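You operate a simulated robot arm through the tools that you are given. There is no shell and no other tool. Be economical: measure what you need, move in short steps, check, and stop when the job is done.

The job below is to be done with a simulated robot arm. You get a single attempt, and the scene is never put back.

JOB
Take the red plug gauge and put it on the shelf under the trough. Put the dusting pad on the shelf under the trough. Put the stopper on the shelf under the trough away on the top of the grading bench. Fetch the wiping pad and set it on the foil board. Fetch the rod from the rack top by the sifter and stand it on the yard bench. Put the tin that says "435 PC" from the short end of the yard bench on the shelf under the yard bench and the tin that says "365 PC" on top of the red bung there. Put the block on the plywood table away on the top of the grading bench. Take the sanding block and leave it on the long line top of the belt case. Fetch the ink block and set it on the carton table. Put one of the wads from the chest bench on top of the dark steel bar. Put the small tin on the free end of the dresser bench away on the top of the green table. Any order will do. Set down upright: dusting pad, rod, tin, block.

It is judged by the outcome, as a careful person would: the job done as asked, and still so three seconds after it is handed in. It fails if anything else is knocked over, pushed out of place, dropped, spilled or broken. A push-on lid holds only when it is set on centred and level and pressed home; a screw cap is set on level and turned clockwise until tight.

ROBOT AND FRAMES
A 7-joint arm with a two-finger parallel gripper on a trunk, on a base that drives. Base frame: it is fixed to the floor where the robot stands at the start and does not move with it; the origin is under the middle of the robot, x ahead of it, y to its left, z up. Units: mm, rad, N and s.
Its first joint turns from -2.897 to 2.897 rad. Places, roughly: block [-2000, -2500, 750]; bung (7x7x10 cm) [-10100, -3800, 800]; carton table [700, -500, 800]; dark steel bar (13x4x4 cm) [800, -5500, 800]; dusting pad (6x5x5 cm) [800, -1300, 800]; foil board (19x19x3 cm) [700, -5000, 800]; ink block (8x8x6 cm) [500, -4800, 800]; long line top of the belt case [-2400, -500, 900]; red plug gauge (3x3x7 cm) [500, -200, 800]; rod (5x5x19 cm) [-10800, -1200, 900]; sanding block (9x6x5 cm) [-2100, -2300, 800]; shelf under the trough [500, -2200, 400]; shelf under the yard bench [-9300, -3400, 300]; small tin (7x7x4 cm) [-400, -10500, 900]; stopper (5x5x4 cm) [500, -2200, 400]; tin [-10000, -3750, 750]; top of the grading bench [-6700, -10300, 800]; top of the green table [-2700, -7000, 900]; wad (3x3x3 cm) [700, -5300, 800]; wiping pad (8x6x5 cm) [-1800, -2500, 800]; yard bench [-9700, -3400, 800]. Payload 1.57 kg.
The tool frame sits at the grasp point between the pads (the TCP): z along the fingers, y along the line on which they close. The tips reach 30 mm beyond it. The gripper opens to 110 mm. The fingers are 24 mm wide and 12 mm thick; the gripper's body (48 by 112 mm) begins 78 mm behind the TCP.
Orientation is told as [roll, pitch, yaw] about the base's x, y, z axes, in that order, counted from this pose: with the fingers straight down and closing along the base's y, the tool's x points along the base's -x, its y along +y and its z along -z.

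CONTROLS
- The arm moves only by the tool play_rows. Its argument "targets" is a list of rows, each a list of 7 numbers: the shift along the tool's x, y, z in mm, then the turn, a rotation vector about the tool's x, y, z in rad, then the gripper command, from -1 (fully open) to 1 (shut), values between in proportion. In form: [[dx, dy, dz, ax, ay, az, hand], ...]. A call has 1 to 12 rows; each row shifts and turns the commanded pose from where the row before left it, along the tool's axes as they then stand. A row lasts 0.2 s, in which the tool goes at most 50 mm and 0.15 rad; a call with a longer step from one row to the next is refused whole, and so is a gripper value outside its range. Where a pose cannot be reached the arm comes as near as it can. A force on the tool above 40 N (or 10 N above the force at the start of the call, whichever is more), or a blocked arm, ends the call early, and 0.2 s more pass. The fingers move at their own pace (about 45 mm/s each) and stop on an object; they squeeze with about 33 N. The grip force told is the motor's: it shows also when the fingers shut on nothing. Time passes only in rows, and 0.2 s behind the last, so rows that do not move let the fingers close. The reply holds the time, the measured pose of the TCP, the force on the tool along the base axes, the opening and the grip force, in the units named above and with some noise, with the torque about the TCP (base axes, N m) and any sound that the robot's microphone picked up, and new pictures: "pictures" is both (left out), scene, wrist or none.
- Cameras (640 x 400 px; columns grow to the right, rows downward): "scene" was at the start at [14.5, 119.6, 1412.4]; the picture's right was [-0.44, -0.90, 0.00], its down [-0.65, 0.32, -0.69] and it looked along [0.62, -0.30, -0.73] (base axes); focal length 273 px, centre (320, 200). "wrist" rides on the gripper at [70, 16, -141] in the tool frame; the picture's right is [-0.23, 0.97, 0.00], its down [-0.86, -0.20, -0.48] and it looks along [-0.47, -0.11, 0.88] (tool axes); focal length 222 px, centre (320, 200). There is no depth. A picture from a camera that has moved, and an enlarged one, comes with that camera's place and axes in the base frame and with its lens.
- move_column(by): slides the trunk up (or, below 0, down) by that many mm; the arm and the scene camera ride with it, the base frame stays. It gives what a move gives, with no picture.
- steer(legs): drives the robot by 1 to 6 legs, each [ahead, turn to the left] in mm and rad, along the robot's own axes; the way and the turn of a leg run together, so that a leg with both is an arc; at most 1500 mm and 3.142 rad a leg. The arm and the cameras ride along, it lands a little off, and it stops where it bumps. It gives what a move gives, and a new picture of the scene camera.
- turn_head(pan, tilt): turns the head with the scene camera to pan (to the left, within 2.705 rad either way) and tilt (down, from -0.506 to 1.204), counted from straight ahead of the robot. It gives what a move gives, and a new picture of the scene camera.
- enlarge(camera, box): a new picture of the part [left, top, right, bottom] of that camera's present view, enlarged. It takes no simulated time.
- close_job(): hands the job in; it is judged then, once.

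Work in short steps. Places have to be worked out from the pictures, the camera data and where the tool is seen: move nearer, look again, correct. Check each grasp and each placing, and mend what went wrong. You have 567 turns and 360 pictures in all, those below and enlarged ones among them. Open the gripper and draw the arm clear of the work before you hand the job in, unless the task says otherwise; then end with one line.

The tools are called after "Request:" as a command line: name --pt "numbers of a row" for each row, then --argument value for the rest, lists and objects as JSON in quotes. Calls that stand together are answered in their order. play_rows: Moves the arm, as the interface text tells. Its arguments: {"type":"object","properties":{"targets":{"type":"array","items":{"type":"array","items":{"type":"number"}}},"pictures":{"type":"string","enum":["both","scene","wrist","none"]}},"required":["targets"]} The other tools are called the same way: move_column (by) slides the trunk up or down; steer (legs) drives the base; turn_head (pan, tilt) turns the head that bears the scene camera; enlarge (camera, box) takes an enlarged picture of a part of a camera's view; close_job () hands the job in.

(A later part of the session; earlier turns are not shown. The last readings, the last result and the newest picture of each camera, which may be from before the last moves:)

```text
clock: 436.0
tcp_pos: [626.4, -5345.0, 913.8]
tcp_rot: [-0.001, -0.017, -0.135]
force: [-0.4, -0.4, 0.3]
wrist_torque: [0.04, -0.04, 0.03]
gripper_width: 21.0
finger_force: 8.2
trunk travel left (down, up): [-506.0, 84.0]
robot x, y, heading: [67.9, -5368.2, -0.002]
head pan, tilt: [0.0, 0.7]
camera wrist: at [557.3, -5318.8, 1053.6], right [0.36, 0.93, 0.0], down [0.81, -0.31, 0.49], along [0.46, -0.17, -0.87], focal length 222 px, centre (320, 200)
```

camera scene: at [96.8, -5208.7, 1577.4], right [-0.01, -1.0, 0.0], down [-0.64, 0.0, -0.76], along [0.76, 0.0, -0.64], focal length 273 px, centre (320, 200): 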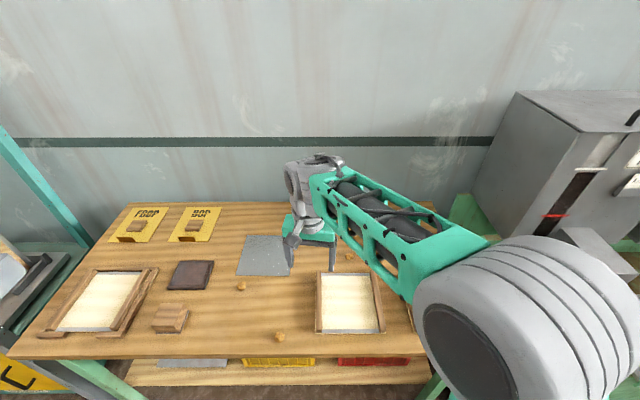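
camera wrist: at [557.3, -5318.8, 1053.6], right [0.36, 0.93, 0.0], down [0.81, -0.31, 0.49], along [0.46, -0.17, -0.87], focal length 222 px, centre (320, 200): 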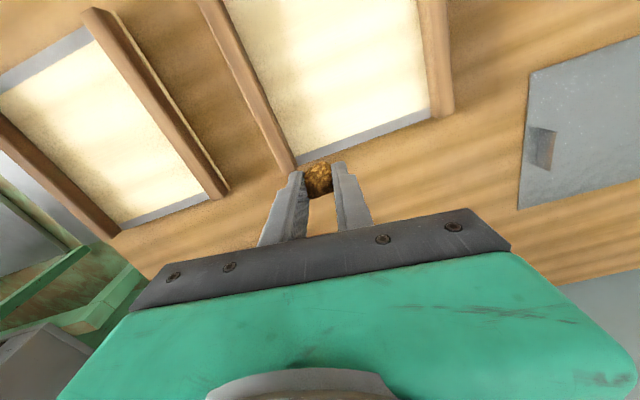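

I reposition so that the wrist camera sees the bar.

Request:
play_rows --pt "-10 -33 -12 0 0 0 1" --pt "-20 -33 -12 0 0 0 1" --pt "-20 -33 -12 0 0 0 1" --pt "-20 -30 -12 0 0 0 1" --pictures "wrist"

```text
clock: 437.0
tcp_pos: [676.4, -5485.6, 965.0]
tcp_rot: [0.0, -0.015, -0.138]
force: [0.5, 0.1, -0.8]
wrist_torque: [0.0, -0.01, 0.03]
gripper_width: 21.1
finger_force: 7.9
trunk travel left (down, up): [-506.0, 84.0]
robot x, y, heading: [71.2, -5360.2, -0.004]
head pan, tilt: [0.0, 0.7]
camera wrist: at [607.2, -5458.7, 1103.9], right [0.36, 0.93, 0.0], down [0.81, -0.31, 0.49], along [0.46, -0.17, -0.87], focal length 222 px, centre (320, 200)
```

wrist: 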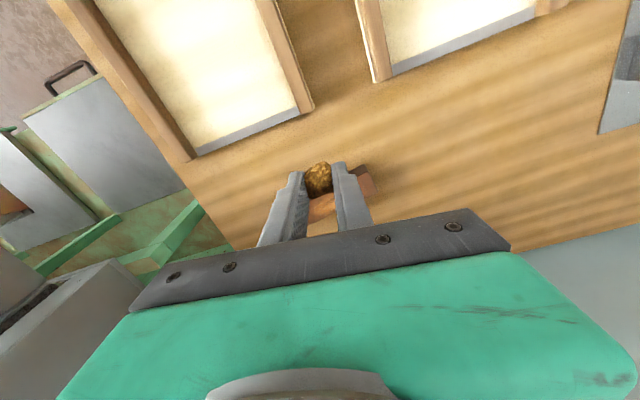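

Request:
enlarge --camera "wrist" --box '[250, 130, 410, 240]'

```text
3.64 times, centred on (330, 185) of wrist
camera zoom: at [607.2, -5458.7, 1103.9], right [0.36, 0.93, 0.0], down [0.81, -0.31, 0.49], along [0.46, -0.17, -0.87], focal length 808 px, centre (284, 254)
```

zoom: 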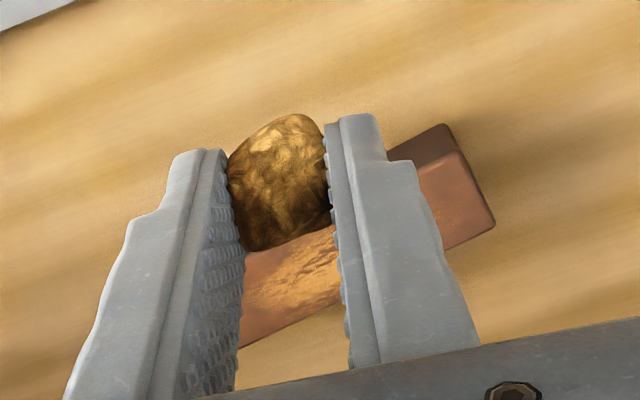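

The bar's centre is around [768, -5498], with its top near z≈820. I move the wad over it and descend partway.

Request:
play_rows --pt "-46 1 0 0 0 0 1" --pt "-46 1 10 0 0 0 1" --pt "0 0 40 0 0 0 1" --pt "0 0 30 0 0 0 1" --pictures "none"

Request:
enlarge --camera "wrist" --box '[220, 110, 420, 240]'

```text
clock: 438.0
tcp_pos: [770.2, -5494.5, 884.8]
tcp_rot: [0.0, -0.018, -0.138]
force: [0.3, 0.3, -0.6]
wrist_torque: [-0.01, -0.01, 0.0]
gripper_width: 21.3
finger_force: 8.1
trunk travel left (down, up): [-506.0, 84.0]
robot x, y, heading: [68.3, -5363.9, -0.008]
head pan, tilt: [0.0, 0.7]
```

```text
3.08 times, centred on (320, 175) of wrist
camera zoom: at [700.5, -5468.3, 1024.9], right [0.36, 0.93, 0.0], down [0.81, -0.31, 0.49], along [0.46, -0.17, -0.87], focal length 684 px, centre (320, 277)
```

zoom: 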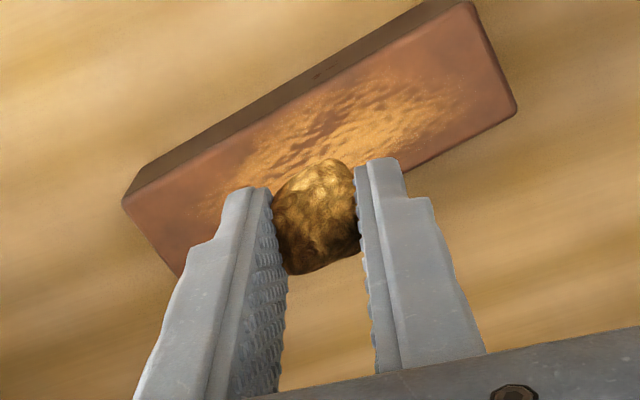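

Well centred over the bar. I lower to contact gently.

Request:
play_rows --pt "0 0 18 0 0 0 1" --pt "0 0 8 0 0 0 1" --pt "0 0 3 0 0 0 1" --pt "0 0 2 0 0 0 1" --pt "0 0 2 0 0 0 1" --pt "0 0 2 0 0 0 1" --pt "0 0 2 0 0 0 1" --pictures "wrist"

```text
clock: 439.6
tcp_pos: [770.9, -5494.3, 845.9]
tcp_rot: [0.001, -0.016, -0.135]
force: [-0.9, 0.1, 0.6]
wrist_torque: [-0.03, -0.03, 0.0]
gripper_width: 21.0
finger_force: 8.2
trunk travel left (down, up): [-506.0, 84.0]
robot x, y, heading: [70.9, -5365.5, -0.009]
head pan, tilt: [0.0, 0.7]
camera wrist: at [702.8, -5468.4, 986.6], right [0.36, 0.93, 0.0], down [0.81, -0.31, 0.49], along [0.46, -0.17, -0.87], focal length 222 px, centre (320, 200)
```

wrist: 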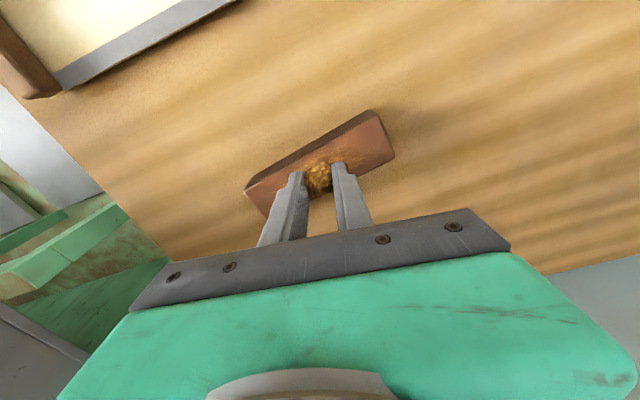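

No contact yet; I continue in fine steps.

Request:
play_rows --pt "0 0 2 0 0 0 1" --pt "0 0 2 0 0 0 1" --pt "0 0 2 0 0 0 1" --pt "0 0 1.5 0 0 0 1" --pictures "none"

```text
clock: 440.6
tcp_pos: [772.4, -5494.6, 844.9]
tcp_rot: [0.0, -0.023, -0.138]
force: [-3.2, -0.8, 27.1]
wrist_torque: [0.02, 0.39, -0.02]
gripper_width: 21.0
finger_force: 8.2
trunk travel left (down, up): [-506.0, 84.0]
robot x, y, heading: [66.9, -5362.7, -0.011]
head pan, tilt: [0.0, 0.7]
```

Contact. I ease up, open and rise.

Request:
play_rows --pt "0 0 -4 0 0 0 1" --pt "0 0 0 0 0 0 0.45" --pt "0 0 0 0 0 0 0.2" --pt "0 0 0 0 0 0 0.2" --pt "0 0 -20 0 0 0 0.2" --pt "0 0 -45 0 0 0 0.2" --pictures "wrist"

```text
clock: 442.0
tcp_pos: [769.7, -5493.0, 904.6]
tcp_rot: [0.0, -0.014, -0.139]
force: [0.5, -0.4, -0.4]
wrist_torque: [-0.01, -0.01, -0.01]
gripper_width: 44.1
finger_force: 0.0
trunk travel left (down, up): [-506.0, 84.0]
robot x, y, heading: [66.1, -5364.6, -0.006]
head pan, tilt: [0.0, 0.7]
camera wrist: at [701.3, -5466.8, 1045.8], right [0.36, 0.93, 0.0], down [0.81, -0.31, 0.49], along [0.46, -0.17, -0.87], focal length 222 px, centre (320, 200)
```

wrist: 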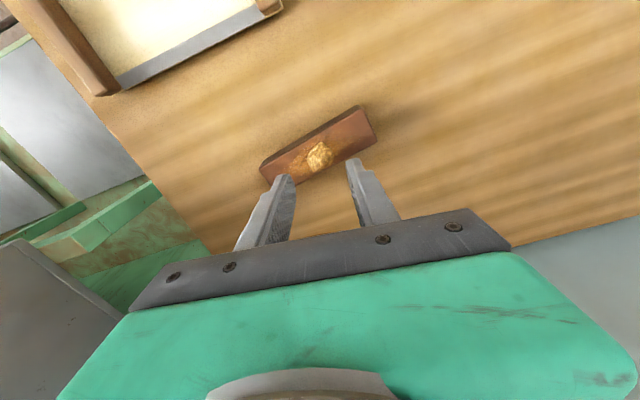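

The wad sits on the bar. Next the ink block near [475, -4784]; I retract and shift the base north.

Request:
play_rows --pt "0 0 -45 0 0 0 -0.3" --pt "0 0 -45 0 0 0 -0.3" --pt "45 0 -20 0 0 0 -0.3" --pt "45 0 0 0 0 0 -0.3" --pt "45 0 0 0 0 0 -0.3" --pt "45 0 0 0 0 0 -0.3" --pt "45 0 0 0 0 0 -0.3" --pt "45 0 0 0 0 0 -0.3" --pictures "none"

Request:
steer --legs '[[-250, 0], [0, 1.571], [500, 0], [0, -1.571], [100, 0]]'

```text
clock: 443.8
tcp_pos: [500.0, -5455.4, 1012.9]
tcp_rot: [-0.001, -0.018, -0.137]
force: [-0.7, 0.9, -0.1]
wrist_torque: [0.03, -0.01, 0.01]
gripper_width: 71.6
finger_force: 0.1
trunk travel left (down, up): [-506.0, 84.0]
robot x, y, heading: [70.3, -5364.4, -0.003]
head pan, tilt: [0.0, 0.7]
```

```text
clock: 456.5
tcp_pos: [360.9, -4957.3, 1012.4]
tcp_rot: [-0.001, -0.018, -0.138]
force: [0.2, 0.3, 0.3]
wrist_torque: [0.0, -0.01, 0.03]
gripper_width: 71.2
finger_force: 0.1
trunk travel left (down, up): [-506.0, 84.0]
robot x, y, heading: [-70.8, -4861.8, -0.005]
head pan, tilt: [0.0, 0.7]
camera scene: at [-43.7, -4709.2, 1577.4], right [0.0, -1.0, 0.0], down [-0.64, 0.0, -0.76], along [0.76, 0.0, -0.64], focal length 273 px, centre (320, 200)
```

scene: 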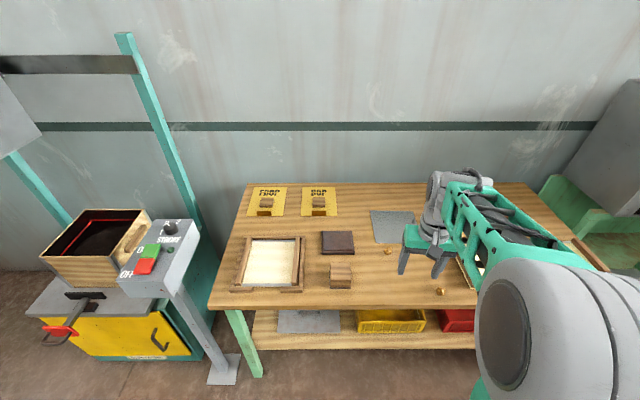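

Request:
enlarge --camera "scene" --box '[220, 170, 460, 320]'

```text
2.67 times, centred on (340, 245) of scene
camera zoom: at [-43.7, -4709.2, 1577.4], right [0.0, -1.0, 0.0], down [-0.64, 0.0, -0.76], along [0.76, 0.0, -0.64], focal length 728 px, centre (267, 80)
```

zoom: 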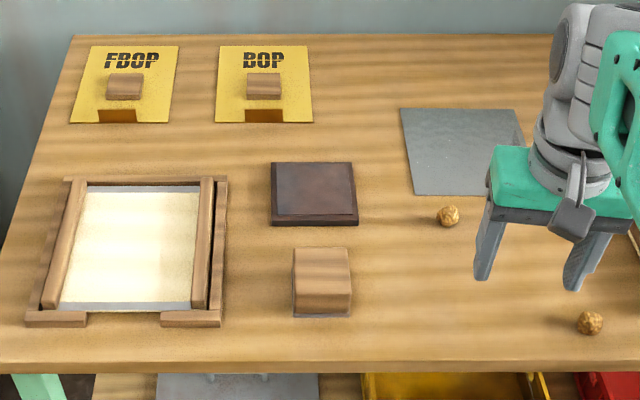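

The wooden block with the felt base at [483, -4775] is the ink block. I move over it, squaring the yaw.

Request:
play_rows --pt "0 0 0 0 0 -0.138 -1" --pt "-24 38 0 0 0 0 -1" --pt "-24 38 0 0 0 0 -1" --pt "-24 38 0 0 0 0 -1" --pt "-24 38 20 0 0 0 -1" --pt "-24 30 30 0 0 0 -1" --pt "0 0 40 0 0 0 -1" --pictures "wrist"

```text
clock: 458.1
tcp_pos: [482.8, -4773.1, 924.3]
tcp_rot: [-0.002, -0.016, 0.002]
force: [-0.3, 0.0, 0.1]
wrist_torque: [-0.01, 0.05, 0.01]
gripper_width: 110.1
finger_force: 0.0
trunk travel left (down, up): [-506.0, 84.0]
robot x, y, heading: [-70.8, -4863.7, -0.005]
head pan, tilt: [0.0, 0.7]
camera wrist: at [410.6, -4755.6, 1063.3], right [0.23, 0.97, 0.0], down [0.85, -0.2, 0.49], along [0.48, -0.11, -0.87], focal length 222 px, centre (320, 200)
```

wrist: 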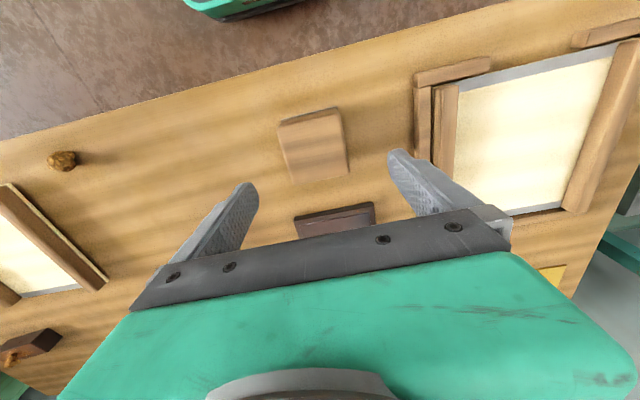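

Aligned within 8 mm. I descend and grip.

Request:
play_rows --pt "8 -2 40 0 0 0 -1" --pt "0 0 40 0 0 0 -1" --pt "0 0 22 0 0 0 -1" --pt "0 0 5 0 0 0 -1" --pt "0 0 0 0 0 0 1" --pt "0 0 0 0 0 0 1" --pt "0 0 0 0 0 0 1" --pictures "wrist"

```text
clock: 459.7
tcp_pos: [476.3, -4775.9, 817.0]
tcp_rot: [-0.004, -0.018, 0.0]
force: [-0.3, 0.0, -0.2]
wrist_torque: [-0.03, -0.04, -0.01]
gripper_width: 69.6
finger_force: 18.8
trunk travel left (down, up): [-506.0, 84.0]
robot x, y, heading: [-73.2, -4863.2, -0.002]
head pan, tilt: [0.0, 0.7]
camera wrist: at [404.9, -4758.2, 956.3], right [0.23, 0.97, 0.0], down [0.85, -0.2, 0.49], along [0.48, -0.11, -0.87], focal length 222 px, centre (320, 200)
```

wrist: 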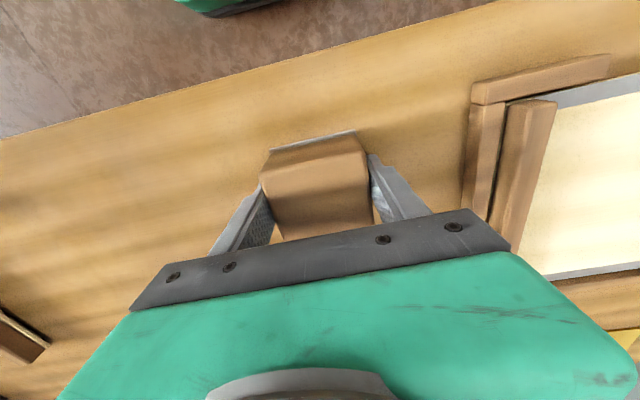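

Held. I lift, retract and drive north to the carton table, where the gauge's old spot is free.

Request:
play_rows --pt "0 0 -45 0 0 0 1" --pt "0 0 -45 0 0 0 1" --pt "0 0 -45 0 0 0 1" --pt "0 0 -45 0 0 0 1" --pt "45 0 -20 0 0 0 1" --pt "45 0 0 0 0 0 1" --pt "40 0 0 0 0 0 1" --pictures "none"

Request:
steer --legs '[[-320, 0], [0, 1.571], [1500, 0], [1500, 0], [1500, 0], [220, 0]]'

Request:
steer --legs '[[0, -1.571], [350, 0]]'

```text
clock: 461.3
tcp_pos: [342.8, -4777.9, 1013.5]
tcp_rot: [-0.002, -0.018, 0.003]
force: [0.0, 0.1, -0.3]
wrist_torque: [0.04, 0.02, 0.0]
gripper_width: 69.2
finger_force: 32.8
trunk travel left (down, up): [-506.0, 84.0]
robot x, y, heading: [-72.3, -4862.9, -0.005]
head pan, tilt: [0.0, 0.7]
```

```text
clock: 489.6
tcp_pos: [-408.7, 272.1, 1015.3]
tcp_rot: [-0.002, -0.015, 1.575]
force: [1.1, 0.2, -0.2]
wrist_torque: [-0.04, -0.01, 0.02]
gripper_width: 67.5
finger_force: 33.0
trunk travel left (down, up): [-506.0, 84.0]
robot x, y, heading: [-321.5, -149.4, 1.575]
head pan, tilt: [0.0, 0.7]
camera scene: at [-473.6, -118.8, 1577.4], right [1.0, 0.0, 0.0], down [0.0, -0.64, -0.76], along [0.0, 0.76, -0.64], focal length 273 px, centre (320, 200)
```

scene: 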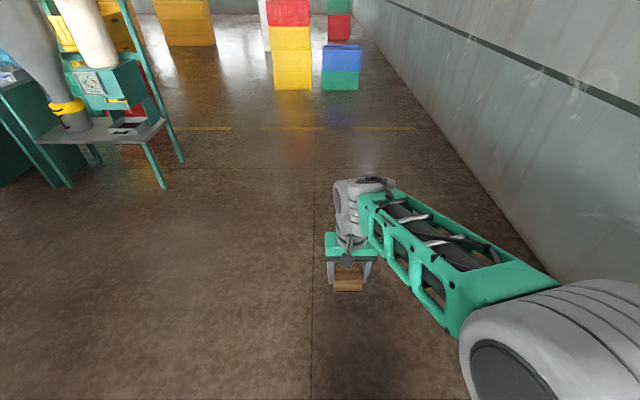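

```text
clock: 495.7
tcp_pos: [446.8, -54.1, 1013.8]
tcp_rot: [-0.002, -0.016, 0.01]
force: [-0.3, -0.4, -1.3]
wrist_torque: [0.0, -0.01, -0.03]
gripper_width: 67.7
finger_force: 32.9
trunk travel left (down, up): [-506.0, 84.0]
robot x, y, heading: [34.9, -146.1, 0.007]
head pan, tilt: [0.0, 0.7]
camera scene: at [57.8, 10.5, 1577.4], right [0.01, -1.0, 0.0], down [-0.64, 0.0, -0.76], along [0.76, 0.0, -0.64], focal length 273 px, centre (320, 200)
```

scene: 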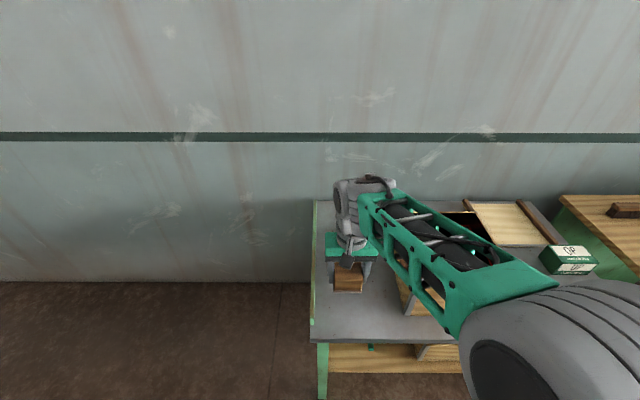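

I move to [497, -124] and lower to the table.

Request:
play_rows --pt "-25 -35 0 0 0 0 1" --pt "-25 -35 0 0 0 0 1" --pt "0 0 45 0 0 0 1" --pt "0 0 45 0 0 0 1" --pt "0 0 45 0 0 0 1" --pt "0 0 45 0 0 0 1" --pt "0 0 22 0 0 0 1" --pt "0 0 6 0 0 0 1" --pt "0 0 4 0 0 0 1" --pt "0 0 3 0 0 0 1" --pt "0 0 3 0 0 0 1" --pt "0 0 3 0 0 0 1" --pictures "wrist"

```text
clock: 498.3
tcp_pos: [500.7, -125.0, 796.4]
tcp_rot: [-0.001, -0.02, 0.011]
force: [-7.2, 1.9, 26.1]
wrist_torque: [0.31, 0.7, 0.01]
gripper_width: 67.9
finger_force: 32.9
trunk travel left (down, up): [-506.0, 84.0]
robot x, y, heading: [30.1, -142.5, 0.008]
head pan, tilt: [0.0, 0.7]
camera wrist: at [428.3, -108.3, 936.4], right [0.22, 0.98, 0.0], down [0.85, -0.19, 0.5], along [0.49, -0.1, -0.87], focal length 222 px, centre (320, 200)
```

wrist: 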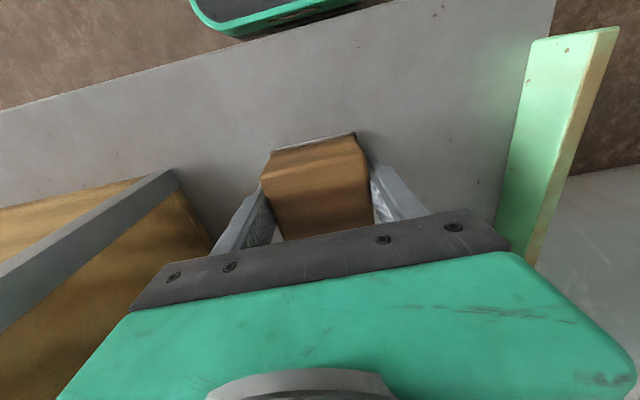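

Down on the table. I release and rise.

Request:
play_rows --pt "0 0 -1.5 0 0 0 1" --pt "0 0 0 0 0 0 -0.6" --pt "0 0 0 0 0 0 -0.6" --pt "0 0 -30 0 0 0 -0.6" --pt "0 0 -50 0 0 0 -0.6" --pt "0 0 -50 0 0 0 -0.6" --pt "0 0 -50 0 0 0 -0.6" --pt "45 20 -20 0 0 0 -0.6" --pt "45 0 0 0 0 0 -0.6" --pictures "wrist"

```text
refused: row 8 steps farther than a row can; nothing moved
```

Request:
play_rows --pt "0 0 -1.5 0 0 0 1" --pt "0 0 0 0 0 0 -0.6" --pt "0 0 0 0 0 0 -0.6" --pt "0 0 -30 0 0 0 -0.6" --pt "0 0 -49 0 0 0 -0.6" --pt "0 0 -49 0 0 0 -0.6" --pt "0 0 -49 0 0 0 -0.6" --pt "45 0 0 0 0 0 -0.6" --pictures "wrist"

```text
clock: 500.1
tcp_pos: [450.4, -122.1, 974.2]
tcp_rot: [-0.002, -0.017, 0.011]
force: [-0.1, -0.2, 0.0]
wrist_torque: [-0.01, 0.01, 0.0]
gripper_width: 87.8
finger_force: 0.0
trunk travel left (down, up): [-506.0, 84.0]
robot x, y, heading: [30.4, -140.1, -0.0]
head pan, tilt: [0.0, 0.7]
camera wrist: at [379.1, -106.5, 1113.2], right [0.22, 0.98, 0.0], down [0.85, -0.19, 0.49], along [0.48, -0.11, -0.87], focal length 222 px, centre (320, 200)
```

wrist: 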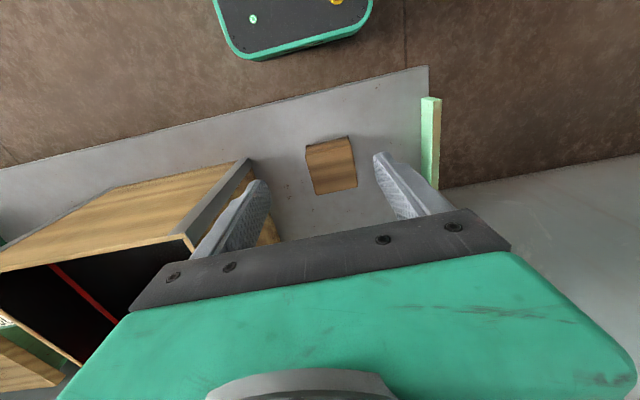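

The ink block stands on the carton table. Now to the plywood table; I approach from its south side.

Request:
steer --legs '[[-450, 0], [0, -1.571], [1500, 0], [1450, 0], [0, -1.571], [1400, 0]]'

Request:
steer --legs '[[0, -1.571]]'

```text
clock: 531.0
tcp_pos: [-2220.5, -3230.7, 973.1]
tcp_rot: [0.0, -0.017, -3.075]
force: [-0.6, 0.0, 0.3]
wrist_torque: [0.01, 0.0, 0.03]
gripper_width: 88.0
finger_force: 0.2
trunk travel left (down, up): [-506.0, 84.0]
robot x, y, heading: [-1805.6, -3187.2, -3.082]
head pan, tilt: [0.0, 0.7]
camera scene: at [-1814.4, -3342.6, 1577.4], right [-0.06, 1.0, 0.0], down [0.64, 0.04, -0.76], along [-0.76, -0.04, -0.64], focal length 273 px, centre (320, 200)
```

scene: 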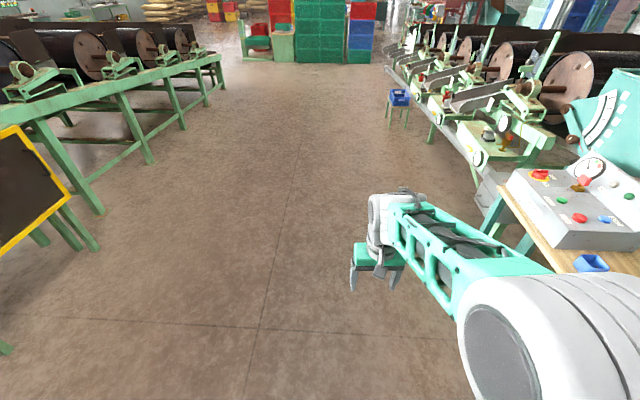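

```text
clock: 535.3
tcp_pos: [-1830.4, -2766.3, 973.0]
tcp_rot: [-0.002, -0.02, 1.603]
force: [-0.3, -0.4, 0.3]
wrist_torque: [0.0, 0.01, 0.02]
gripper_width: 87.8
finger_force: 0.1
trunk travel left (down, up): [-506.0, 84.0]
robot x, y, heading: [-1801.8, -3184.5, 1.595]
head pan, tilt: [0.0, 0.7]
camera scene: at [-1953.6, -3165.8, 1577.4], right [1.0, 0.03, 0.0], down [0.02, -0.64, -0.76], along [-0.02, 0.76, -0.64], focal length 273 px, centre (320, 200)
```

scene: 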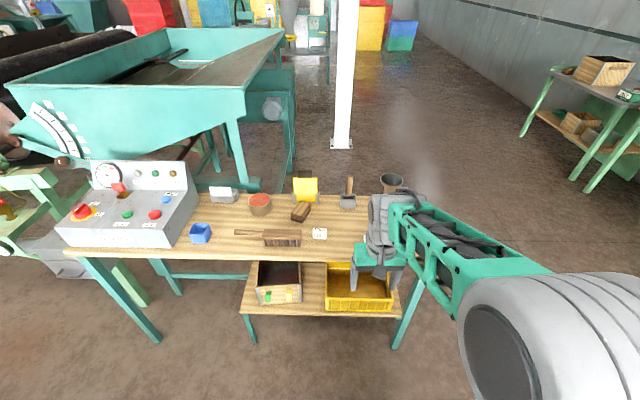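

Request:
enlarge --camera "scene" --box '[180, 160, 420, 310]'

```text
2.67 times, centred on (300, 235) of scene
camera zoom: at [-1953.6, -3165.8, 1577.4], right [1.0, 0.03, 0.0], down [0.02, -0.64, -0.76], along [-0.02, 0.76, -0.64], focal length 728 px, centre (373, 107)
```

zoom: 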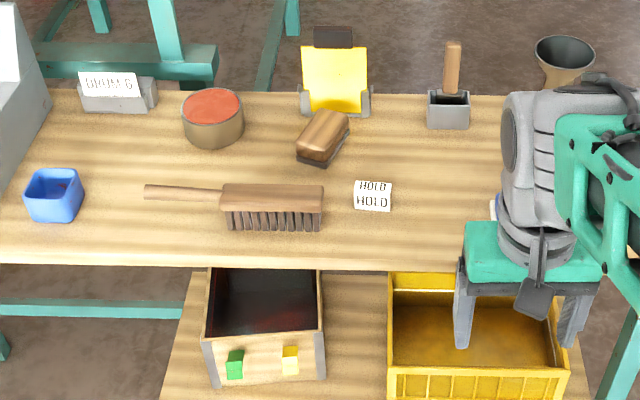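

The white "HOLD" block is at [-1972, -2457], the brown sanding block at [-2057, -2323]. I move closer, in front of them.

Request:
steer --legs '[[0, 0.58], [370, 0], [0, -0.604]]'

Request:
play_rows --pt "0 0 0 0 0 0 -1" --pictures "wrist"

```text
clock: 540.9
tcp_pos: [-2031.4, -2459.7, 973.8]
tcp_rot: [-0.001, -0.018, 1.578]
force: [-0.9, 0.1, -0.1]
wrist_torque: [0.01, 0.0, -0.02]
gripper_width: 87.9
finger_force: 0.1
trunk travel left (down, up): [-506.0, 84.0]
robot x, y, heading: [-2012.0, -2880.0, 1.569]
head pan, tilt: [0.0, 0.7]
camera scene: at [-2164.7, -2856.6, 1577.4], right [1.0, 0.0, 0.0], down [0.0, -0.64, -0.76], along [0.0, 0.76, -0.64], focal length 273 px, centre (320, 200)
```

scene: 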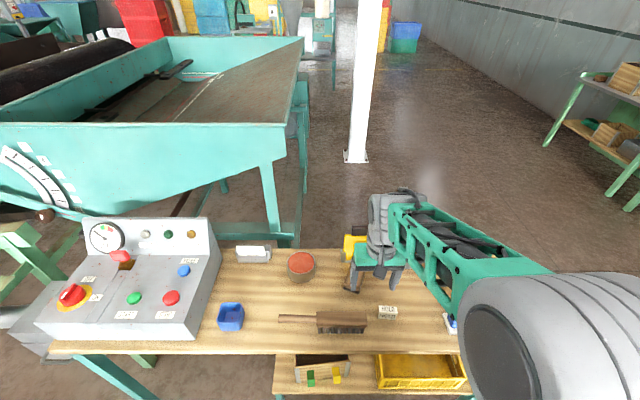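

```text
clock: 541.3
tcp_pos: [-2032.6, -2461.7, 971.1]
tcp_rot: [-0.002, -0.017, 1.577]
force: [0.0, 0.1, -1.1]
wrist_torque: [0.0, -0.02, 0.0]
gripper_width: 110.1
finger_force: 0.0
trunk travel left (down, up): [-506.0, 84.0]
robot x, y, heading: [-2013.6, -2881.2, 1.57]
head pan, tilt: [0.0, 0.7]
camera wrist: at [-2048.0, -2532.1, 1112.8], right [-0.98, 0.22, 0.0], down [0.19, 0.85, 0.49], along [0.11, 0.48, -0.87], focal length 222 px, centre (320, 200)
```

wrist: 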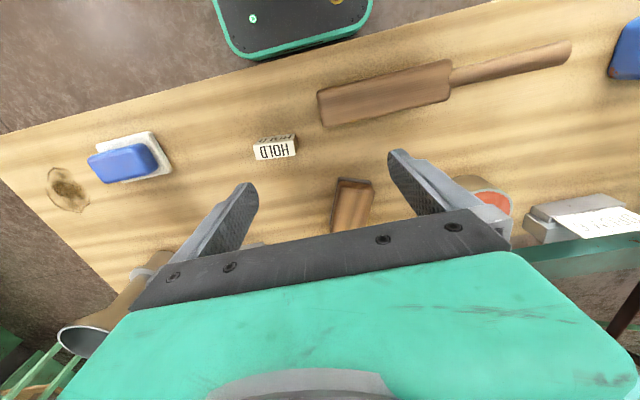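

I can identify all three: blue wiping pad, HOLD block, brown sanding block. I move over the sanding block to see its orientation.

Request:
play_rows --pt "-45 12 0 0 0 0 -1" --pt "-40 12 20 0 0 0 -1" --pt "0 0 10 0 0 0 -1" --pictures "wrist"

```text
clock: 542.1
tcp_pos: [-2058.4, -2376.2, 944.8]
tcp_rot: [-0.001, -0.017, 1.578]
force: [-0.6, 0.0, 0.2]
wrist_torque: [-0.01, 0.02, -0.01]
gripper_width: 110.3
finger_force: 0.0
trunk travel left (down, up): [-506.0, 84.0]
robot x, y, heading: [-2015.1, -2881.8, 1.573]
head pan, tilt: [0.0, 0.7]
camera wrist: at [-2073.5, -2448.1, 1084.5], right [-0.98, 0.22, 0.0], down [0.19, 0.85, 0.49], along [0.11, 0.48, -0.87], focal length 222 px, centre (320, 200)
```

wrist: 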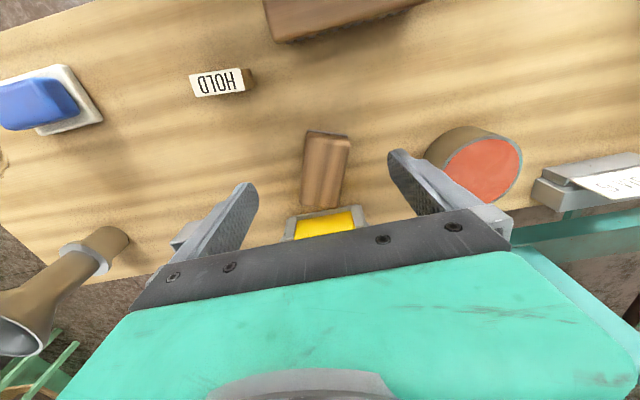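

The block's centre is [-2055, -2345], long axis 0.35 rad off y. I align the yaw and descend partway.

Request:
play_rows --pt "-31 -3 0 0 0 0 -1" --pt "0 0 0 0 0 0.118 -1" --pt "0 0 0 0 0 0.118 -1" --pt "0 0 0 0 0 0.118 -1" --pt "0 0 40 0 0 0 -0.8" --pt "0 0 30 0 0 0 -0.8" --pictures "wrist"

```text
clock: 543.5
tcp_pos: [-2055.0, -2343.5, 874.9]
tcp_rot: [0.004, -0.016, 1.222]
force: [0.2, -0.6, 0.6]
wrist_torque: [-0.05, -0.02, 0.01]
gripper_width: 98.8
finger_force: 0.1
trunk travel left (down, up): [-506.0, 84.0]
robot x, y, heading: [-2011.8, -2878.8, 1.575]
head pan, tilt: [0.0, 0.7]
camera wrist: at [-2094.0, -2404.7, 1014.7], right [-0.84, 0.55, 0.01], down [0.48, 0.73, 0.49], along [0.26, 0.42, -0.87], focal length 222 px, centre (320, 200)
```

wrist: 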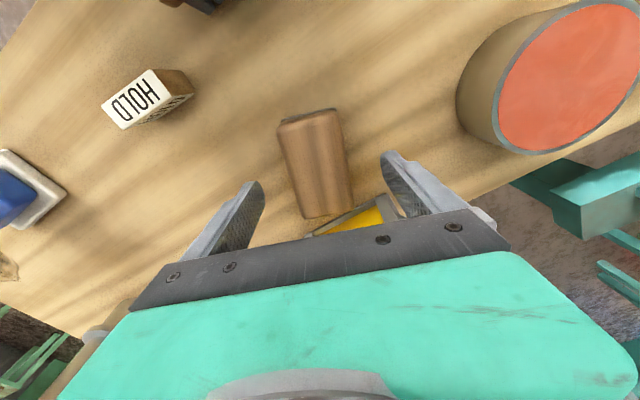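

Aligned. Final descent and grip.

Request:
play_rows --pt "7 0 25 0 0 0 -0.8" --pt "0 0 14 0 0 0 -0.8" --pt "0 0 6 0 0 0 -0.8" --pt "0 0 0 0 0 0 1" --pt "0 0 0 0 0 0 1" --pt "0 0 0 0 0 0 1" --pictures "wrist"

```text
clock: 544.9
tcp_pos: [-2056.0, -2348.3, 829.5]
tcp_rot: [0.006, -0.016, 1.222]
force: [5.7, -0.4, 10.1]
wrist_torque: [-0.29, -0.53, 0.08]
gripper_width: 52.2
finger_force: 13.5
trunk travel left (down, up): [-506.0, 84.0]
robot x, y, heading: [-2012.6, -2878.9, 1.574]
head pan, tilt: [0.0, 0.7]
camera wrist: at [-2095.4, -2410.7, 969.9], right [-0.84, 0.55, 0.01], down [0.48, 0.73, 0.49], along [0.26, 0.42, -0.87], focal length 222 px, centre (320, 200)
```

wrist: 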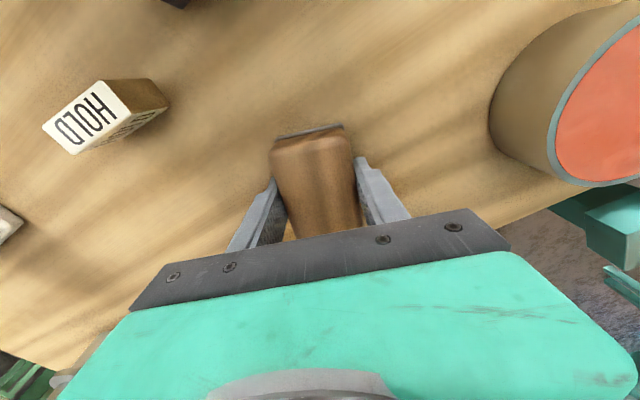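

Held. I lift, retract, and drive round the east side toward the belt case near [-2400, -500].

Request:
play_rows --pt "0 0 -40 0 0 0 1" --pt "0 0 -45 0 0 0 1" --pt "0 0 -45 0 0 0 1" --pt "0 0 -45 0 0 0 1" --pt "45 0 0 0 0 0 1" --pt "45 0 0 0 0 0 1" --pictures "none"

Request:
turn_head --pan 0.9 --tilt 0.35

Request:
steer --legs '[[-200, 0], [0, -1.571], [1050, 0], [0, 1.571], [1500, 0], [900, 0]]'

```text
clock: 546.3
tcp_pos: [-2088.4, -2436.1, 1002.8]
tcp_rot: [0.002, -0.016, 1.223]
force: [0.5, 1.0, -2.1]
wrist_torque: [0.02, -0.01, -0.02]
gripper_width: 51.8
finger_force: 32.6
trunk travel left (down, up): [-506.0, 84.0]
robot x, y, heading: [-2015.2, -2881.0, 1.572]
head pan, tilt: [0.0, 0.7]
```

```text
clock: 547.5
tcp_pos: [-2088.6, -2434.6, 1003.7]
tcp_rot: [0.003, -0.015, 1.223]
force: [-0.6, -0.3, -1.8]
wrist_torque: [-0.03, 0.0, 0.02]
gripper_width: 51.4
finger_force: 33.2
trunk travel left (down, up): [-506.0, 84.0]
robot x, y, heading: [-2013.4, -2883.6, 1.576]
head pan, tilt: [0.901, 0.351]
camera scene: at [-2237.7, -2883.7, 1608.8], right [0.62, 0.78, 0.0], down [0.27, -0.21, -0.94], along [-0.74, 0.58, -0.34], focal length 273 px, centre (320, 200)
```

scene: 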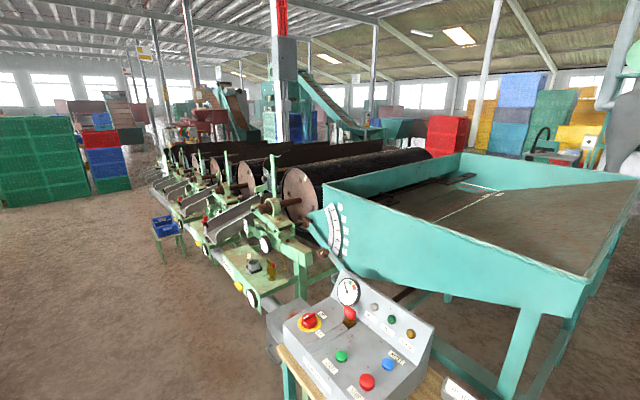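

```text
clock: 573.1
tcp_pos: [-935.7, -249.6, 1002.7]
tcp_rot: [0.002, -0.016, 1.197]
force: [-1.1, -0.3, -1.0]
wrist_torque: [0.0, -0.04, -0.02]
gripper_width: 51.7
finger_force: 32.9
trunk travel left (down, up): [-506.0, 84.0]
robot x, y, heading: [-872.2, -695.8, 1.544]
head pan, tilt: [0.901, 0.351]
camera scene: at [-1097.5, -692.8, 1608.8], right [0.64, 0.77, 0.0], down [0.26, -0.22, -0.94], along [-0.72, 0.6, -0.34], focal length 273 px, centre (320, 200)
```

scene: 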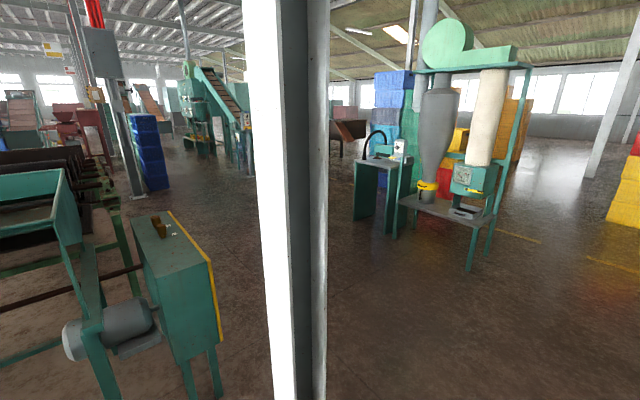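

The teal belt case with the motor is at the left. I enlarge it.

Request:
enlarge --camera "scene" --box '[30, 160, 270, 380]'

```text
1.82 times, centred on (150, 270) of scene
camera zoom: at [-1097.5, -692.8, 1608.8], right [0.64, 0.77, 0.0], down [0.26, -0.22, -0.94], along [-0.72, 0.6, -0.34], focal length 496 px, centre (629, 73)
```

zoom: 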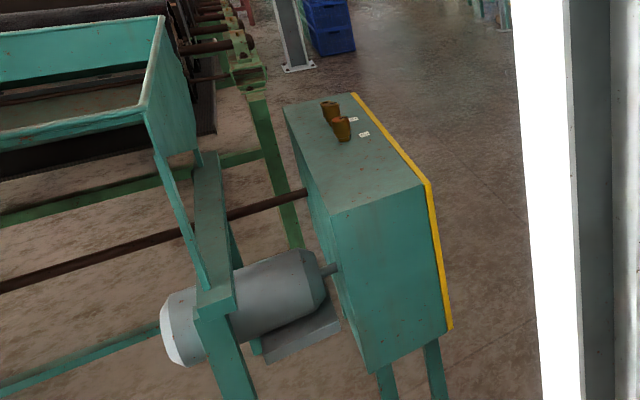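

The belt case top spans roughly x -2280…-3100, y -605…-390, with a post standing near [-1775, -250]. I drive in along y≈-640, facing west.

Request:
turn_head --pan 0.0 --tilt 0.6

Request:
steer --legs '[[0, 1.53], [950, 0], [0, 0.067]]'

```text
clock: 574.3
tcp_pos: [-935.6, -248.1, 1003.2]
tcp_rot: [0.003, -0.016, 1.197]
force: [0.2, 0.0, -2.1]
wrist_torque: [-0.02, -0.05, -0.04]
gripper_width: 51.8
finger_force: 33.3
trunk travel left (down, up): [-506.0, 84.0]
robot x, y, heading: [-874.1, -697.7, 1.552]
head pan, tilt: [0.0, 0.6]
camera scene: at [-1023.9, -664.2, 1586.0], right [1.0, -0.02, 0.0], down [-0.01, -0.56, -0.83], along [0.02, 0.82, -0.56], focal length 273 px, centre (320, 200)
```

scene: 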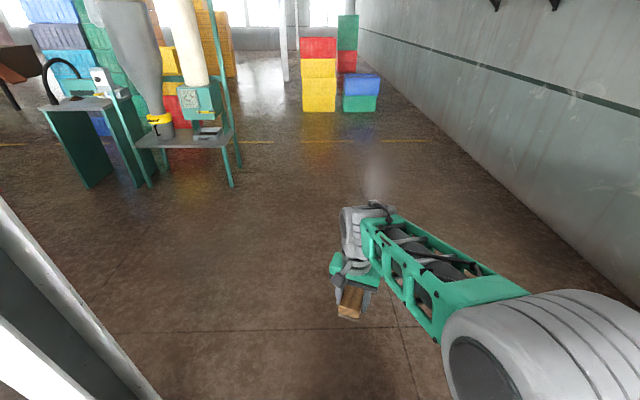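

```text
clock: 583.4
tcp_pos: [-2266.4, -698.9, 1003.3]
tcp_rot: [0.003, -0.015, 2.785]
force: [-0.3, -0.2, -1.7]
wrist_torque: [0.02, 0.0, 0.0]
gripper_width: 51.7
finger_force: 33.3
trunk travel left (down, up): [-506.0, 84.0]
robot x, y, heading: [-1821.5, -627.2, 3.133]
head pan, tilt: [0.0, 0.6]
camera scene: at [-1847.1, -781.7, 1586.0], right [0.01, 1.0, 0.0], down [0.56, 0.0, -0.83], along [-0.83, 0.01, -0.56], focal length 273 px, centre (320, 200)
```

scene: 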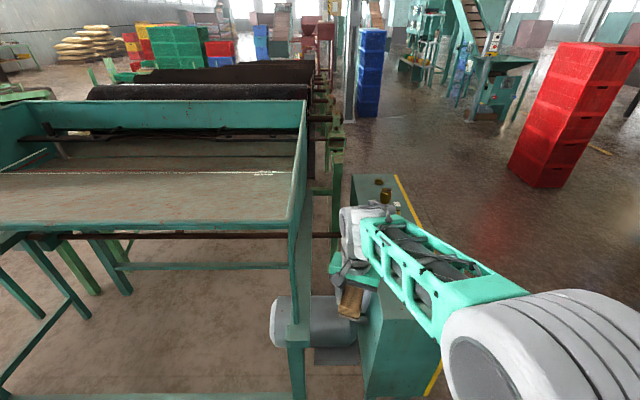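

The case lies ahead to the right. I move the tool over its near end.

Request:
play_rows --pt "-20 -44 -10 0 0 0 1" --pt "-20 -44 0 0 0 0 1" --pt "-40 -26 0 0 0 0 1" --pt "-40 -15 0 0 0 0 1" --pictures "wrist"

```text
clock: 584.4
tcp_pos: [-2332.2, -533.1, 1015.9]
tcp_rot: [0.005, -0.015, 2.785]
force: [1.0, -0.2, -1.5]
wrist_torque: [-0.04, -0.03, -0.01]
gripper_width: 51.9
finger_force: 33.4
trunk travel left (down, up): [-506.0, 84.0]
robot x, y, heading: [-1822.0, -626.8, 3.133]
head pan, tilt: [0.0, 0.6]
camera wrist: at [-2270.5, -572.4, 1156.2], right [-0.55, -0.83, 0.01], down [-0.72, 0.48, 0.49], along [-0.41, 0.27, -0.87], focal length 222 px, centre (320, 200)
```

wrist: 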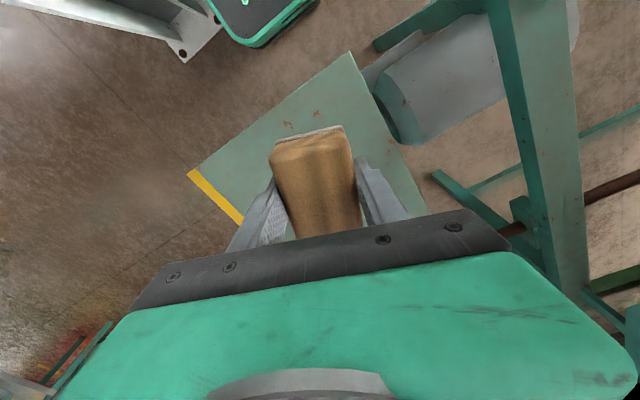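

Over the case top (near edge x≈-2270, y -604…-398). I centre it a bit more and lower to contact.

Request:
play_rows --pt "-33 -6 0 0 0 0 1" --pt "-33 -6 0 0 0 0 1" --pt "0 0 40 0 0 0 1" --pt "0 0 12 0 0 0 1" --pt "0 0 6 0 0 0 1" --pt "0 0 6 0 0 0 1" --pt "0 0 6 0 0 0 1" --pt "0 0 5 0 0 0 1" --pt "0 0 5 0 0 0 1" --pt "0 0 5 0 0 0 1" --pt "0 0 5 0 0 0 1" --pt "0 0 5 0 0 0 1" --pictures "none"

```text
clock: 586.6
tcp_pos: [-2394.1, -500.2, 939.8]
tcp_rot: [0.005, -0.028, 2.783]
force: [4.6, -1.5, 14.1]
wrist_torque: [0.14, -0.9, -0.1]
gripper_width: 51.6
finger_force: 33.2
trunk travel left (down, up): [-506.0, 84.0]
robot x, y, heading: [-1819.1, -629.5, 3.13]
head pan, tilt: [0.0, 0.6]
stopped in row 10: the force on the tool passed its limit (the readings are from after the stop); the commanded pose is now the measured one
```

Contact. I ease up, release and rise.

Request:
play_rows --pt "0 0 -1.5 0 0 0 1" --pt "0 0 0 0 0 0 -0.4" --pt "0 0 0 0 0 0 -0.4" --pt "0 0 -30 0 0 0 -0.4" --pt "0 0 -49 0 0 0 -0.4" --pt "45 0 -10 0 0 0 -0.4" --pictures "wrist"

```text
clock: 588.0
tcp_pos: [-2349.8, -515.8, 1028.4]
tcp_rot: [0.004, -0.024, 2.784]
force: [0.3, 0.6, -0.4]
wrist_torque: [0.01, -0.04, 0.01]
gripper_width: 76.8
finger_force: 0.1
trunk travel left (down, up): [-506.0, 84.0]
robot x, y, heading: [-1821.3, -629.9, 3.132]
head pan, tilt: [0.0, 0.6]
camera wrist: at [-2286.3, -556.3, 1167.6], right [-0.55, -0.83, 0.01], down [-0.72, 0.48, 0.5], along [-0.42, 0.27, -0.87], focal length 222 px, centre (320, 200)
```

wrist: 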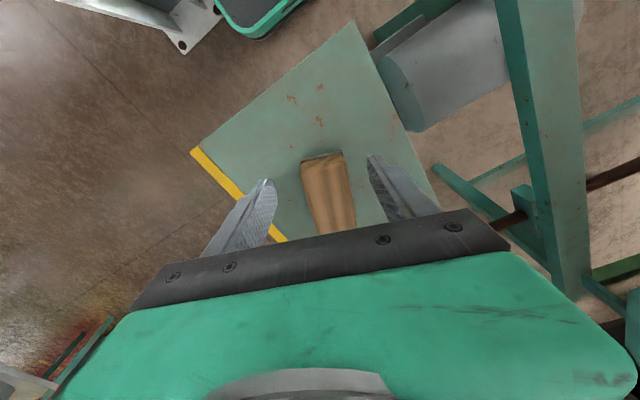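

The sanding block rests on the belt case. Back to the plywood table for the wiping pad.

Request:
play_rows --pt "45 15 0 0 0 0 -1" --pt "45 15 0 0 0 0 -1" --pictures "none"

Request:
steer --legs '[[-950, 0], [0, 1.58], [1500, 0], [950, 0], [0, -1.571], [900, 0]]'

Request:
steer --legs '[[0, -1.571], [170, 0]]'

```text
clock: 588.6
tcp_pos: [-2276.6, -576.3, 1024.8]
tcp_rot: [0.007, -0.023, 2.783]
force: [-0.2, 0.3, 0.2]
wrist_torque: [0.0, 0.03, 0.03]
gripper_width: 110.0
finger_force: 0.1
trunk travel left (down, up): [-506.0, 84.0]
robot x, y, heading: [-1819.9, -628.8, 3.138]
head pan, tilt: [0.0, 0.6]
```

```text
clock: 617.1
tcp_pos: [-2137.7, -3016.3, 1025.2]
tcp_rot: [0.005, -0.025, 2.801]
force: [-0.2, -0.5, -0.5]
wrist_torque: [-0.02, 0.01, 0.0]
gripper_width: 110.3
finger_force: 0.1
trunk travel left (down, up): [-506.0, 84.0]
robot x, y, heading: [-1679.1, -3058.3, -3.134]
head pan, tilt: [0.0, 0.6]
camera scene: at [-1704.0, -3215.0, 1586.0], right [-0.01, 1.0, 0.0], down [0.56, 0.01, -0.83], along [-0.82, -0.01, -0.56], focal length 273 px, centre (320, 200)
```

scene: 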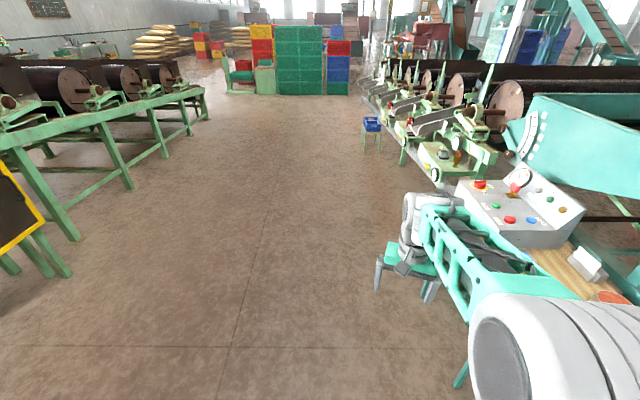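

```text
clock: 622.4
tcp_pos: [-1645.4, -2430.2, 1023.9]
tcp_rot: [0.005, -0.026, 1.244]
force: [-0.5, 0.3, 0.3]
wrist_torque: [-0.02, 0.01, -0.01]
gripper_width: 110.1
finger_force: 0.0
trunk travel left (down, up): [-506.0, 84.0]
robot x, y, heading: [-1684.1, -2887.0, 1.594]
head pan, tilt: [0.0, 0.6]
camera scene: at [-1835.7, -2863.1, 1586.0], right [1.0, 0.02, 0.0], down [0.01, -0.57, -0.82], along [-0.02, 0.82, -0.57], focal length 273 px, centre (320, 200)
```

scene: 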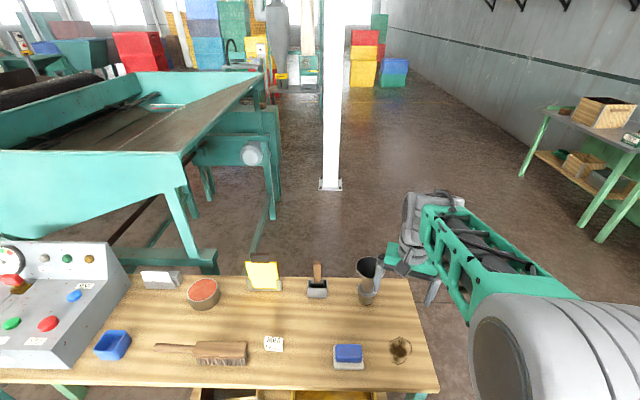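

The blue wiping pad is at about [-1771, -2503]. I move over it and square the yaw.

Request:
play_rows --pt "37 32 0 0 0 0 -1" --pt "37 32 5 0 0 0 -1" --pt "37 32 5 0 0 0 -1" --pt "0 0 40 0 0 -0.11 -1" --pt "0 0 30 0 0 -0.11 -1" --pt "0 0 0 0 0 -0.11 -1" --pictures "wrist"

```text
clock: 623.8
tcp_pos: [-1770.1, -2502.5, 940.5]
tcp_rot: [-0.003, -0.023, 1.574]
force: [-0.5, 0.6, -0.7]
wrist_torque: [0.02, -0.02, -0.01]
gripper_width: 110.2
finger_force: 0.1
trunk travel left (down, up): [-506.0, 84.0]
robot x, y, heading: [-1682.2, -2887.1, 1.599]
head pan, tilt: [0.0, 0.6]
camera wrist: at [-1785.9, -2576.3, 1080.2], right [-0.97, 0.22, 0.0], down [0.19, 0.84, 0.5], along [0.11, 0.49, -0.87], focal length 222 px, centre (320, 200)
```

wrist: 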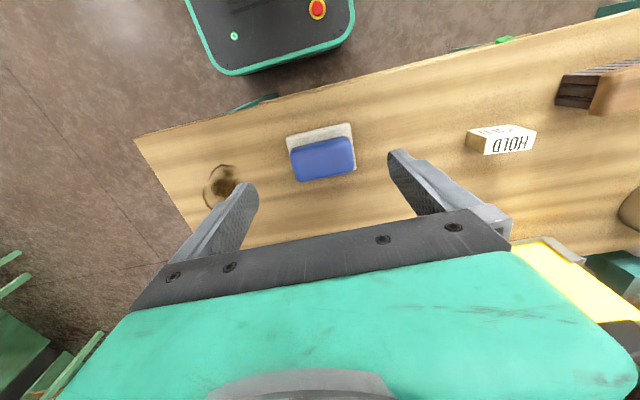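

Aligned. I descend and grip.

Request:
play_rows --pt "-5 0 45 0 0 0 -1" --pt "0 0 40 0 0 0 -1" --pt "0 0 18 0 0 0 -1" --pt "0 0 5 0 0 0 -1" --pt "0 0 0 0 0 0 1" --pt "0 0 0 0 0 0 1" --pt "0 0 0 0 0 0 1" --pictures "wrist"

```text
clock: 625.4
tcp_pos: [-1770.2, -2494.6, 833.5]
tcp_rot: [-0.004, -0.024, 1.575]
force: [-0.1, -0.5, -0.8]
wrist_torque: [0.01, -0.01, 0.0]
gripper_width: 79.5
finger_force: 22.9
trunk travel left (down, up): [-506.0, 84.0]
robot x, y, heading: [-1681.4, -2890.9, 1.594]
head pan, tilt: [0.0, 0.6]
camera wrist: at [-1785.6, -2567.1, 973.1], right [-0.97, 0.22, 0.0], down [0.2, 0.84, 0.5], along [0.11, 0.49, -0.87], focal length 222 px, centre (320, 200)
```

wrist: 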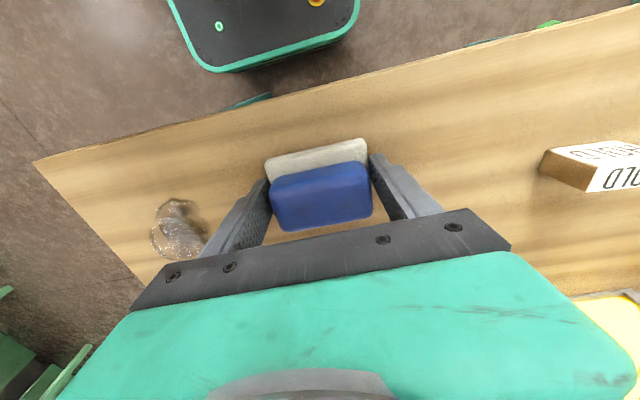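

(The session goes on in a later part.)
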